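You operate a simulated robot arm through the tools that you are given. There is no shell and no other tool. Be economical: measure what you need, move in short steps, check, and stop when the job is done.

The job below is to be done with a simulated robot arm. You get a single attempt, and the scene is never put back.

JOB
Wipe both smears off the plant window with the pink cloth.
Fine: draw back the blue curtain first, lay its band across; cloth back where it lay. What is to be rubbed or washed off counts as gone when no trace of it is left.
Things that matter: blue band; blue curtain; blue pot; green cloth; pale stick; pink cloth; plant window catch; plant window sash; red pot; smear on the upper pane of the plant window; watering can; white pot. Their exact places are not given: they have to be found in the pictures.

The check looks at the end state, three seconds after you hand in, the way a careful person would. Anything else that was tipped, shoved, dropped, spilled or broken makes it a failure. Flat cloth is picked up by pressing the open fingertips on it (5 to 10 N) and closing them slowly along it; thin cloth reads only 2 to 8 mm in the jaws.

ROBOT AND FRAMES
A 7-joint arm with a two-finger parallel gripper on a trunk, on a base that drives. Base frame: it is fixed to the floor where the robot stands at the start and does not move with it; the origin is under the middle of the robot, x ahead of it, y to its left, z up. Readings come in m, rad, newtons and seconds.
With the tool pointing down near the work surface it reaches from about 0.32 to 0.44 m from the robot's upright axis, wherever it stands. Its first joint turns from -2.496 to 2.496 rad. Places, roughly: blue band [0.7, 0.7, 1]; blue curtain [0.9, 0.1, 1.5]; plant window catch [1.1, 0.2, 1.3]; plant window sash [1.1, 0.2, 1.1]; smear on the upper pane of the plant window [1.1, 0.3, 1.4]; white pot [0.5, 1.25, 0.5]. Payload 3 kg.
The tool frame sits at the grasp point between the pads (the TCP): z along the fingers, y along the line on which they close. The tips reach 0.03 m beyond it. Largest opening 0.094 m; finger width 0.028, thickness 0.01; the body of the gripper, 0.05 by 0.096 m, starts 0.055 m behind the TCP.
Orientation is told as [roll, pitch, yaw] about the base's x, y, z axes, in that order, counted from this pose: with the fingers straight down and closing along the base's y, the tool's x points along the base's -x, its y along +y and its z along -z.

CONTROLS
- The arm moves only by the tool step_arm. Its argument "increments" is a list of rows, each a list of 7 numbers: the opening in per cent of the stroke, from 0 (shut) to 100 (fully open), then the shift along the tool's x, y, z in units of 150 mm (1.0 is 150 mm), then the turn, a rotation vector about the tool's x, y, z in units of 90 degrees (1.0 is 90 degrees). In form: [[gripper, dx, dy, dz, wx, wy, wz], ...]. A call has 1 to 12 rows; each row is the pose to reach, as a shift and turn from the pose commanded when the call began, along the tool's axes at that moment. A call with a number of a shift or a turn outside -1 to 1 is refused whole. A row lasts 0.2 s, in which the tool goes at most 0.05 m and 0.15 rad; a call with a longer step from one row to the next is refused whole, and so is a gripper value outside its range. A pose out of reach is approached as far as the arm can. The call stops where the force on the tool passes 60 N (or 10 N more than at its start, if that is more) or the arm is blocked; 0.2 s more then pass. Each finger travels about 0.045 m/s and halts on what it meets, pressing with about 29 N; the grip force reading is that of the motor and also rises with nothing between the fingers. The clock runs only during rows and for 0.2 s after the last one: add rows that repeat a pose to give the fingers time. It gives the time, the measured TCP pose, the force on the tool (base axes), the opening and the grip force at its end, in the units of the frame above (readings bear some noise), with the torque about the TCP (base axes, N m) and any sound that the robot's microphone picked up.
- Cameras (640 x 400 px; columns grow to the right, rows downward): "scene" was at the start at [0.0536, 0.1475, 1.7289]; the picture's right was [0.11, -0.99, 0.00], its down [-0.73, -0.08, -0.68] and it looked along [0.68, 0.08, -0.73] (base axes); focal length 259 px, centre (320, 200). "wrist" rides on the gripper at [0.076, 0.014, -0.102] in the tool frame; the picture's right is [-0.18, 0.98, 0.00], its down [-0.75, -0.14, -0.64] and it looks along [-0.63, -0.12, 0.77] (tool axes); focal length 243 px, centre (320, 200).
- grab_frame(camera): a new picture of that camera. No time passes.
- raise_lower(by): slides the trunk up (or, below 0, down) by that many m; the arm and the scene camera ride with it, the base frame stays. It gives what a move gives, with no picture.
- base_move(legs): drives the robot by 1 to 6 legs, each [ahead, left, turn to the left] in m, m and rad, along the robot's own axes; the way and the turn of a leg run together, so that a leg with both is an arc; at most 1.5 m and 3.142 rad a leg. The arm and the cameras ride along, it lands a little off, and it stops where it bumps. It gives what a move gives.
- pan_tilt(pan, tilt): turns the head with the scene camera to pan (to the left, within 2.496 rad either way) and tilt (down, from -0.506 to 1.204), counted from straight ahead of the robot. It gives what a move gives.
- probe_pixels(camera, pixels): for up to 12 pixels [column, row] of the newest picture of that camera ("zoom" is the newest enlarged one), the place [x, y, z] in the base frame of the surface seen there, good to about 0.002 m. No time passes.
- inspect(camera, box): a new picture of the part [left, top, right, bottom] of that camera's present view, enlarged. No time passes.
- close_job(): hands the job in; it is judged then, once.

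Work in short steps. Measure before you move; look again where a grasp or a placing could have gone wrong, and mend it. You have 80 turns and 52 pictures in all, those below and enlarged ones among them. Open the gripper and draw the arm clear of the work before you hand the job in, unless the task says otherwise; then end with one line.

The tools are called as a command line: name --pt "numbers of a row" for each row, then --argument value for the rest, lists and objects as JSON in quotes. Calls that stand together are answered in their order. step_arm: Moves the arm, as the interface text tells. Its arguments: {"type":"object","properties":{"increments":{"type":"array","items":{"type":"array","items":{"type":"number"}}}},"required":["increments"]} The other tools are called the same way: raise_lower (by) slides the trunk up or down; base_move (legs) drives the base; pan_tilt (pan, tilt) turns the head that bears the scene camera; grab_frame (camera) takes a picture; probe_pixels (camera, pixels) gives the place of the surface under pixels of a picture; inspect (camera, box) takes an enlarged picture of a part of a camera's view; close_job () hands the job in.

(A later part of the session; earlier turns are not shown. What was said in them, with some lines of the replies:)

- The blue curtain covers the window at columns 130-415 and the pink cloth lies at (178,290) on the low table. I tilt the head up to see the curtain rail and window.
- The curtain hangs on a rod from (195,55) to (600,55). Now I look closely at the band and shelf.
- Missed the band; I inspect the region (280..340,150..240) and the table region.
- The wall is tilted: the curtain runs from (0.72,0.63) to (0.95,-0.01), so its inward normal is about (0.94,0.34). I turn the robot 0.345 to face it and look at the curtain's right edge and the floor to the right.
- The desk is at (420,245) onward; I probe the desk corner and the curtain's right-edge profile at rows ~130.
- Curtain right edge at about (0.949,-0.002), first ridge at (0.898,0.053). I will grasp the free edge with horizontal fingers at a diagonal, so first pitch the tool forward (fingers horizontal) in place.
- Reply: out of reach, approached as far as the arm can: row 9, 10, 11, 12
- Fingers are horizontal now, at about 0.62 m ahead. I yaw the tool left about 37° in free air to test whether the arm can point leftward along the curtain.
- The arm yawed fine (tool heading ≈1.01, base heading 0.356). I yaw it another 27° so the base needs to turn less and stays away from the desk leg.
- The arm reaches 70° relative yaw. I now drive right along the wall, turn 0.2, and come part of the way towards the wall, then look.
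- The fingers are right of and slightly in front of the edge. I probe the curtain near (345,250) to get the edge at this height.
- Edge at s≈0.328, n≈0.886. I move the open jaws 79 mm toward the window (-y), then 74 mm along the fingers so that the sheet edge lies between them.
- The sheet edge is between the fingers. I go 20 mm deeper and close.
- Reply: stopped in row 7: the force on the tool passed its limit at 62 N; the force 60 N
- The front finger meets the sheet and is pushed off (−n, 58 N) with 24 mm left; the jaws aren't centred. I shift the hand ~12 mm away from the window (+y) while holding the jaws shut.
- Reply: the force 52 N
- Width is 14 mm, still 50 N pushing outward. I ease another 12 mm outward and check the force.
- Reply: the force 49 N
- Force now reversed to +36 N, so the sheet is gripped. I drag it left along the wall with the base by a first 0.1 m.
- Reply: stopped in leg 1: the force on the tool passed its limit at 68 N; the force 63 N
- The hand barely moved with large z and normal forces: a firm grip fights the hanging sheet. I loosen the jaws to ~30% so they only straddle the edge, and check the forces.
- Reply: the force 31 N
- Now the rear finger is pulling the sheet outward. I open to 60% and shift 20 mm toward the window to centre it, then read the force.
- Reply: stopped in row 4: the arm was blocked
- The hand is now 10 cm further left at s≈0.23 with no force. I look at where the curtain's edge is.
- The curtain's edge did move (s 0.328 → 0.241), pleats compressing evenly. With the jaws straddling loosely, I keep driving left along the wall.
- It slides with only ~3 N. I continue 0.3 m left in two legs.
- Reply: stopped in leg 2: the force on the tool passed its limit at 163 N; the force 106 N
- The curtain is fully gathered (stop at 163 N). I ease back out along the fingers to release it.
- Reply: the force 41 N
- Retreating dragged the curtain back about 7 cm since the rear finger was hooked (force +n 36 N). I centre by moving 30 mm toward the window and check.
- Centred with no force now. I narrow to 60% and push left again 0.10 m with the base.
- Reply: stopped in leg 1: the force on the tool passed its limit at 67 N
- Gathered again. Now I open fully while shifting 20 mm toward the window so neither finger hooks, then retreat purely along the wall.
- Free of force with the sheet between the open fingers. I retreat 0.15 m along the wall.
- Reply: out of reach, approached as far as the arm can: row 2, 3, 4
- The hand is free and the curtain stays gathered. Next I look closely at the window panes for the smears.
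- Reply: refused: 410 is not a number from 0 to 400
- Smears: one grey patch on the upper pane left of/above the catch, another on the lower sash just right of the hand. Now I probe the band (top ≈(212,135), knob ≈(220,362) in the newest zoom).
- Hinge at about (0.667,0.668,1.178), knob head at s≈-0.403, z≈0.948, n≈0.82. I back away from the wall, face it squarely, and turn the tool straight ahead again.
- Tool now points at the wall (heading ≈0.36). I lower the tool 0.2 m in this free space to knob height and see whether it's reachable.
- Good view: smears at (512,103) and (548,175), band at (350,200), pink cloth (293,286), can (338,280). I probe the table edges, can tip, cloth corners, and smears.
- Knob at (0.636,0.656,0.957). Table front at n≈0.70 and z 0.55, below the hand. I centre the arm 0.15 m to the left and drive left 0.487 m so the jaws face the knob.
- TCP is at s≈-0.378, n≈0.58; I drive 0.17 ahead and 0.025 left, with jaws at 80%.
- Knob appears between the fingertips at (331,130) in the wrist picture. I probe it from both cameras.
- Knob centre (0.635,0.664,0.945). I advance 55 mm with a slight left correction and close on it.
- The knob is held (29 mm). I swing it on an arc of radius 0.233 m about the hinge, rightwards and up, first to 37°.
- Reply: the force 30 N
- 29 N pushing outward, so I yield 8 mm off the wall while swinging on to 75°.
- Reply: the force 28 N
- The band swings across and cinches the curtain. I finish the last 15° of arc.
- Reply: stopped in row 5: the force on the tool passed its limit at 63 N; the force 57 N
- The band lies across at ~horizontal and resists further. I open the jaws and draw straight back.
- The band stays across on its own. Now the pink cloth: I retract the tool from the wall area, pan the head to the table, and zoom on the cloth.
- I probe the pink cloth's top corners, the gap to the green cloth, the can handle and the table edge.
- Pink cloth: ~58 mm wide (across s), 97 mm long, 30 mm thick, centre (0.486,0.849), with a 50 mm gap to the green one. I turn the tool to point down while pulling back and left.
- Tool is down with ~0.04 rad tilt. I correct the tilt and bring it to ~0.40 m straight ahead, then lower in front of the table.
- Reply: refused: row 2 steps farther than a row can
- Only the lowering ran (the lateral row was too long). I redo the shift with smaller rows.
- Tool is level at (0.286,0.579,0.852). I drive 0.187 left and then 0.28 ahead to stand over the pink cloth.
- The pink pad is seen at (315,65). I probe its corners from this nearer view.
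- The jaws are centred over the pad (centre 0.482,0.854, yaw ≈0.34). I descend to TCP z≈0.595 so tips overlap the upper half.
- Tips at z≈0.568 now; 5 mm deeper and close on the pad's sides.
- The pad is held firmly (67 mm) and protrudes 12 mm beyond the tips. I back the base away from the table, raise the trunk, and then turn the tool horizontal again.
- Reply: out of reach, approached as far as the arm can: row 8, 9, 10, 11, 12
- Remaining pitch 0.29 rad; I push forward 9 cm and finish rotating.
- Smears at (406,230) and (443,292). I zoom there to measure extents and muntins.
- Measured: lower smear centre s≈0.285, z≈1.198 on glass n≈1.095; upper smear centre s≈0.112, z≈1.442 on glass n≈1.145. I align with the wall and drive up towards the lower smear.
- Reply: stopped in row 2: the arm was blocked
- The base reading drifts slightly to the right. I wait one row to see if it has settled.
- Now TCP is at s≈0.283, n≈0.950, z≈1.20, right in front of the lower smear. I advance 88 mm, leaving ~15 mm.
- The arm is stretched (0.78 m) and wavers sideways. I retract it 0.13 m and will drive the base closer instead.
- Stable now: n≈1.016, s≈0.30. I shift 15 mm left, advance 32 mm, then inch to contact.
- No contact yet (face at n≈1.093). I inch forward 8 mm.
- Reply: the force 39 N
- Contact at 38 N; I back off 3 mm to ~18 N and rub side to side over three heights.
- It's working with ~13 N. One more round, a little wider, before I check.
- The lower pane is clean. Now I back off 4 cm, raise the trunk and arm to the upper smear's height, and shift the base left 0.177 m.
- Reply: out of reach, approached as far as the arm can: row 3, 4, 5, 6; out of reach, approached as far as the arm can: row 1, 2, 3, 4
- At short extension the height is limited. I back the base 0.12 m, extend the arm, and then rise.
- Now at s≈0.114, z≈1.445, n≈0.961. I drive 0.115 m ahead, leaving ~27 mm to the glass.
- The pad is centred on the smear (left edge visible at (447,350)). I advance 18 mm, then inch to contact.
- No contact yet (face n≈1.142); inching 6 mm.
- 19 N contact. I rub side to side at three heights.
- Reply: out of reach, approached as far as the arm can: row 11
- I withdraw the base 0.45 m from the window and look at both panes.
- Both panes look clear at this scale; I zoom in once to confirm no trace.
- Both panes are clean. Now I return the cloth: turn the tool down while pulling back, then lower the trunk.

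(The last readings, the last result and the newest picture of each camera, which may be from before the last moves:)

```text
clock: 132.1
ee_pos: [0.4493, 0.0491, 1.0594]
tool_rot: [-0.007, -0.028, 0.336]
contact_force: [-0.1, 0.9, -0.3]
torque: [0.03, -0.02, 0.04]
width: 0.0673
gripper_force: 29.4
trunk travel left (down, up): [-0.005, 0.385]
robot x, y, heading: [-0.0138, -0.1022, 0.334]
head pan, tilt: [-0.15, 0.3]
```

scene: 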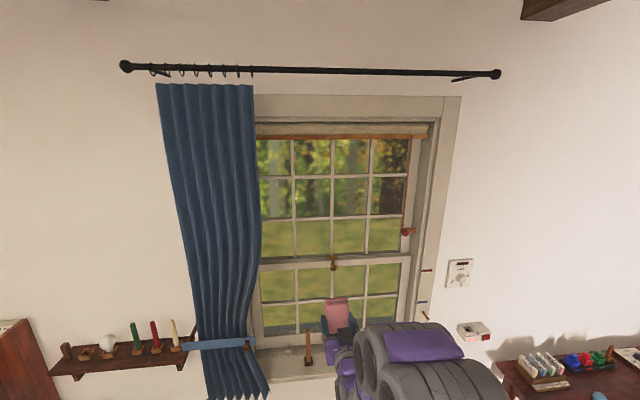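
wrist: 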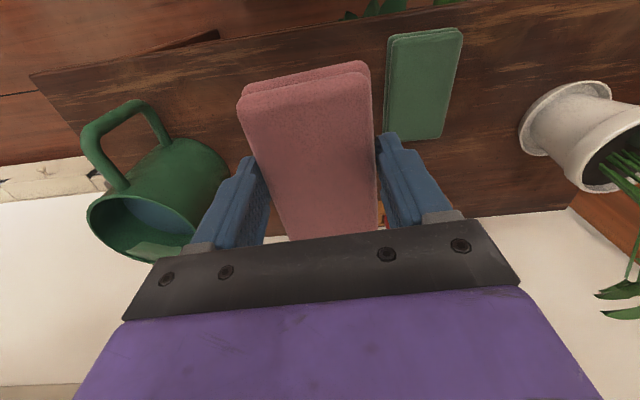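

Tool is nearly level-down at z 1.06. I level it, pull back to 0.41 m, and lower to z≈0.78.

step_arm --pt "20 0.15 0.06 0.15 -0.005 0.018 0" --pt "20 0.3 0.06 0.35 -0.005 0.018 0" --pt "20 0.49 0.06 0.55 -0.005 0.018 0" --pt "20 0.49 0.06 0.8 -0.005 0.018 0" --pt "20 0.49 0.06 1 -0.005 0.018 0" --pt "20 0.49 0.06 1 -0.005 0.018 0"

step_arm --pt "20 0 0 0.3 0 0 0" --pt "20 0 0 0.6 0 0 0" --pt "20 0 0 0.85 0 0 0" --pt "20 0 0 0.85 0 0 0"

```text
clock: 133.5
ee_pos: [0.381, 0.0319, 0.9084]
tool_rot: [0.001, 0.0, 0.334]
contact_force: [-0.1, 0.1, -0.5]
torque: [0.0, 0.01, 0.01]
width: 0.0672
gripper_force: 29.3
trunk travel left (down, up): [-0.005, 0.385]
robot x, y, heading: [-0.0104, -0.1005, 0.339]
head pan, tilt: [-0.15, 0.3]
```

```text
clock: 134.5
ee_pos: [0.3783, 0.0358, 0.7802]
tool_rot: [0.0, 0.0, 0.336]
contact_force: [-0.1, -0.8, -0.2]
torque: [-0.02, 0.01, -0.01]
width: 0.067
gripper_force: 29.0
trunk travel left (down, up): [-0.005, 0.385]
robot x, y, heading: [-0.0093, -0.1044, 0.335]
head pan, tilt: [-0.15, 0.3]
```

I drive 0.738 m left, then 0.30 ahead, and check the position before the last bit.

base_move --legs '[[0, 0.738, 0], [0.3, 0, 0]]'

pan_tilt --pan 0.1 --tilt 0.95

```text
clock: 140.1
ee_pos: [0.4183, 0.8182, 0.7806]
tool_rot: [0.001, 0.0, 0.326]
contact_force: [-0.1, 0.8, 0.8]
torque: [0.03, 0.01, 0.02]
width: 0.0671
gripper_force: 28.9
trunk travel left (down, up): [-0.005, 0.385]
robot x, y, heading: [0.0254, 0.6866, 0.332]
head pan, tilt: [-0.15, 0.3]
```

```text
clock: 141.2
ee_pos: [0.4174, 0.8207, 0.7809]
tool_rot: [0.001, -0.001, 0.323]
contact_force: [0.2, -0.1, -0.1]
torque: [0.0, 0.02, -0.02]
width: 0.0671
gripper_force: 28.8
trunk travel left (down, up): [-0.005, 0.385]
robot x, y, heading: [0.0236, 0.6849, 0.331]
head pan, tilt: [0.099, 0.949]
```

Remaining: 72 mm forward, 11 mm left and 0.028 rad yaw. Base ahead 0.07, then I fine tune with the arm.

base_move --legs '[[0.071, 0.011, 0]]'

step_arm --pt "20 0 0 0 0 0 -0.018" --pt "20 0 0 0 0 0 -0.018" --pt "20 0 0 0 0 0 -0.018"

grab_frame --camera "wrist"

```text
clock: 142.2
ee_pos: [0.4852, 0.8479, 0.7815]
tool_rot: [0.005, -0.002, 0.325]
contact_force: [-0.7, -1.0, -0.7]
torque: [0.02, -0.03, -0.01]
width: 0.067
gripper_force: 28.9
trunk travel left (down, up): [-0.005, 0.385]
robot x, y, heading: [0.0914, 0.7153, 0.326]
head pan, tilt: [0.099, 0.949]
```

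```text
clock: 143.0
ee_pos: [0.4815, 0.8499, 0.7808]
tool_rot: [0.001, -0.002, 0.354]
contact_force: [0.1, 0.1, 0.4]
torque: [0.02, 0.05, 0.01]
width: 0.0666
gripper_force: 28.6
trunk travel left (down, up): [-0.005, 0.385]
robot x, y, heading: [0.0905, 0.7143, 0.328]
head pan, tilt: [0.099, 0.949]
```

```text
5 pictures are left
```

wrist: 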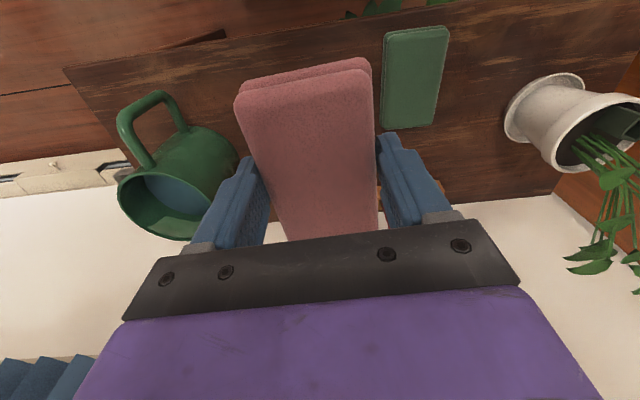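

Position matches the pick pose within 3 mm. I descend to just above the table.

step_arm --pt "20 0 0.02 0.3 0 0 0" --pt "20 0 0.02 0.6 0 0 0" --pt "20 0 0.02 0.9 0 0 0" --pt "20 0 0.02 1 0 0 0" --pt "20 0 0.02 1 0 0 0"

step_arm --pt "20 0 0 0.1 0 0 0" --pt "20 0 0 0.18 0 0 0" --pt "20 0 0 0.22 0 0 0" --pt "20 0 0 0.24 0 0 0" --pt "20 0 0 0.24 0 0 0"

```text
clock: 144.2
ee_pos: [0.4839, 0.8573, 0.6352]
tool_rot: [0.002, -0.004, 0.352]
contact_force: [0.1, 0.4, -0.7]
torque: [-0.04, 0.01, -0.03]
width: 0.0672
gripper_force: 29.1
trunk travel left (down, up): [-0.005, 0.385]
robot x, y, heading: [0.0909, 0.7186, 0.327]
head pan, tilt: [0.099, 0.949]
```

```text
clock: 145.4
ee_pos: [0.4809, 0.8528, 0.598]
tool_rot: [0.003, -0.005, 0.353]
contact_force: [-0.4, 0.0, -0.6]
torque: [0.02, 0.04, 0.03]
width: 0.067
gripper_force: 29.2
trunk travel left (down, up): [-0.005, 0.385]
robot x, y, heading: [0.0915, 0.7145, 0.327]
head pan, tilt: [0.099, 0.949]
```

Still free at z 0.598; 5 mm more then release.

step_arm --pt "20 0 0 0.02 0 0 0" --pt "20 0 0 0.033 0 0 0" --pt "20 0 0 0.033 0 0 0"

step_arm --pt "80 0 0 0 0 0 0" --pt "90 0 0 0 0 0 0" --pt "95 0 0 0 0 0 0" --pt "95 0 0 0 0 0 0" --pt "95 0 0 -0.2 0 0 0" --pt "95 0 0 -0.5 0 0 0" --pt "95 0 0 -0.8 0 0 0" --pt "95 0 0 -1 0 0 0"

grab_frame --camera "wrist"

```text
clock: 146.2
ee_pos: [0.4806, 0.8532, 0.5925]
tool_rot: [0.001, -0.005, 0.353]
contact_force: [0.7, -0.7, -0.5]
torque: [0.01, 0.03, -0.01]
width: 0.0665
gripper_force: 29.3
trunk travel left (down, up): [-0.005, 0.385]
robot x, y, heading: [0.0877, 0.7188, 0.33]
head pan, tilt: [0.099, 0.949]
```

```text
clock: 148.0
ee_pos: [0.4764, 0.8533, 0.7409]
tool_rot: [0.002, -0.004, 0.353]
contact_force: [0.2, -0.1, 0.0]
torque: [-0.03, 0.02, 0.03]
width: 0.0892
gripper_force: 0.0
trunk travel left (down, up): [-0.005, 0.385]
robot x, y, heading: [0.0899, 0.7163, 0.327]
head pan, tilt: [0.099, 0.949]
```

```text
4 pictures are left
```

wrist: 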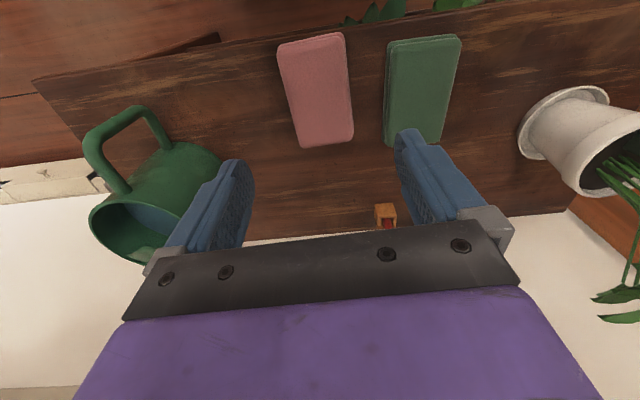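

The pad lies back on the table. I probe its corners to compare and back the robot off.

probe_pixels --camera "wrist" --pixels '[[284, 47], [340, 39], [304, 141], [349, 136], [316, 90]]'

base_move --legs '[[-0.4, 0, 0]]'

pan_tilt --pan 0.0 --tilt 0.5

grab_frame --camera "scene"

```text
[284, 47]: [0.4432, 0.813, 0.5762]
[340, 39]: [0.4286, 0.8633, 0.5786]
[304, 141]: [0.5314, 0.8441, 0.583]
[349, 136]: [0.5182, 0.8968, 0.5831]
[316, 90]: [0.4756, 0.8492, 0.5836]
```

```text
clock: 150.5
ee_pos: [0.0971, 0.7242, 0.7398]
tool_rot: [0.002, -0.002, 0.357]
contact_force: [-0.5, -0.5, 0.0]
torque: [0.0, -0.02, 0.0]
width: 0.0895
gripper_force: 0.0
trunk travel left (down, up): [-0.005, 0.385]
robot x, y, heading: [-0.2877, 0.5901, 0.331]
head pan, tilt: [0.099, 0.949]
```

```text
clock: 151.4
ee_pos: [0.0968, 0.7239, 0.7408]
tool_rot: [0.002, -0.003, 0.356]
contact_force: [-0.1, -0.4, 0.5]
torque: [0.0, 0.04, 0.02]
width: 0.0893
gripper_force: 0.1
trunk travel left (down, up): [-0.005, 0.385]
robot x, y, heading: [-0.2886, 0.5875, 0.333]
head pan, tilt: [0.0, 0.499]
```

```text
3 pictures are left
```

scene: 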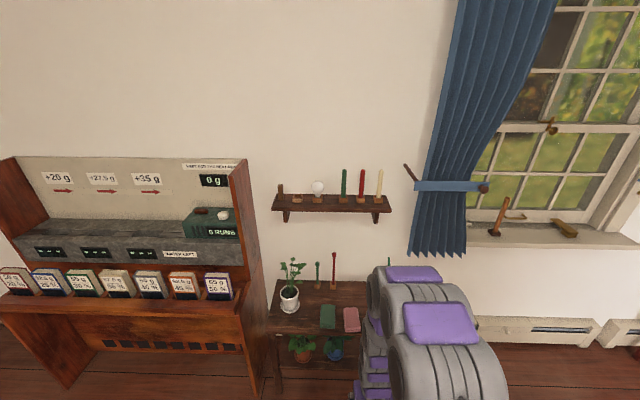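

The cloth is back at (0.480,0.854), 2 mm from where it lay. The band is across, both panes are clean, nothing else has been disturbed, and the arm is clear, so I hand in.

close_job

```text
The job is handed in.
```

The job is handed in. The blue curtain is drawn back with its band across it. Both smears are gone from the plant window, with no trace in the last close-up. The pink cloth lies within about 2 mm of where it was.
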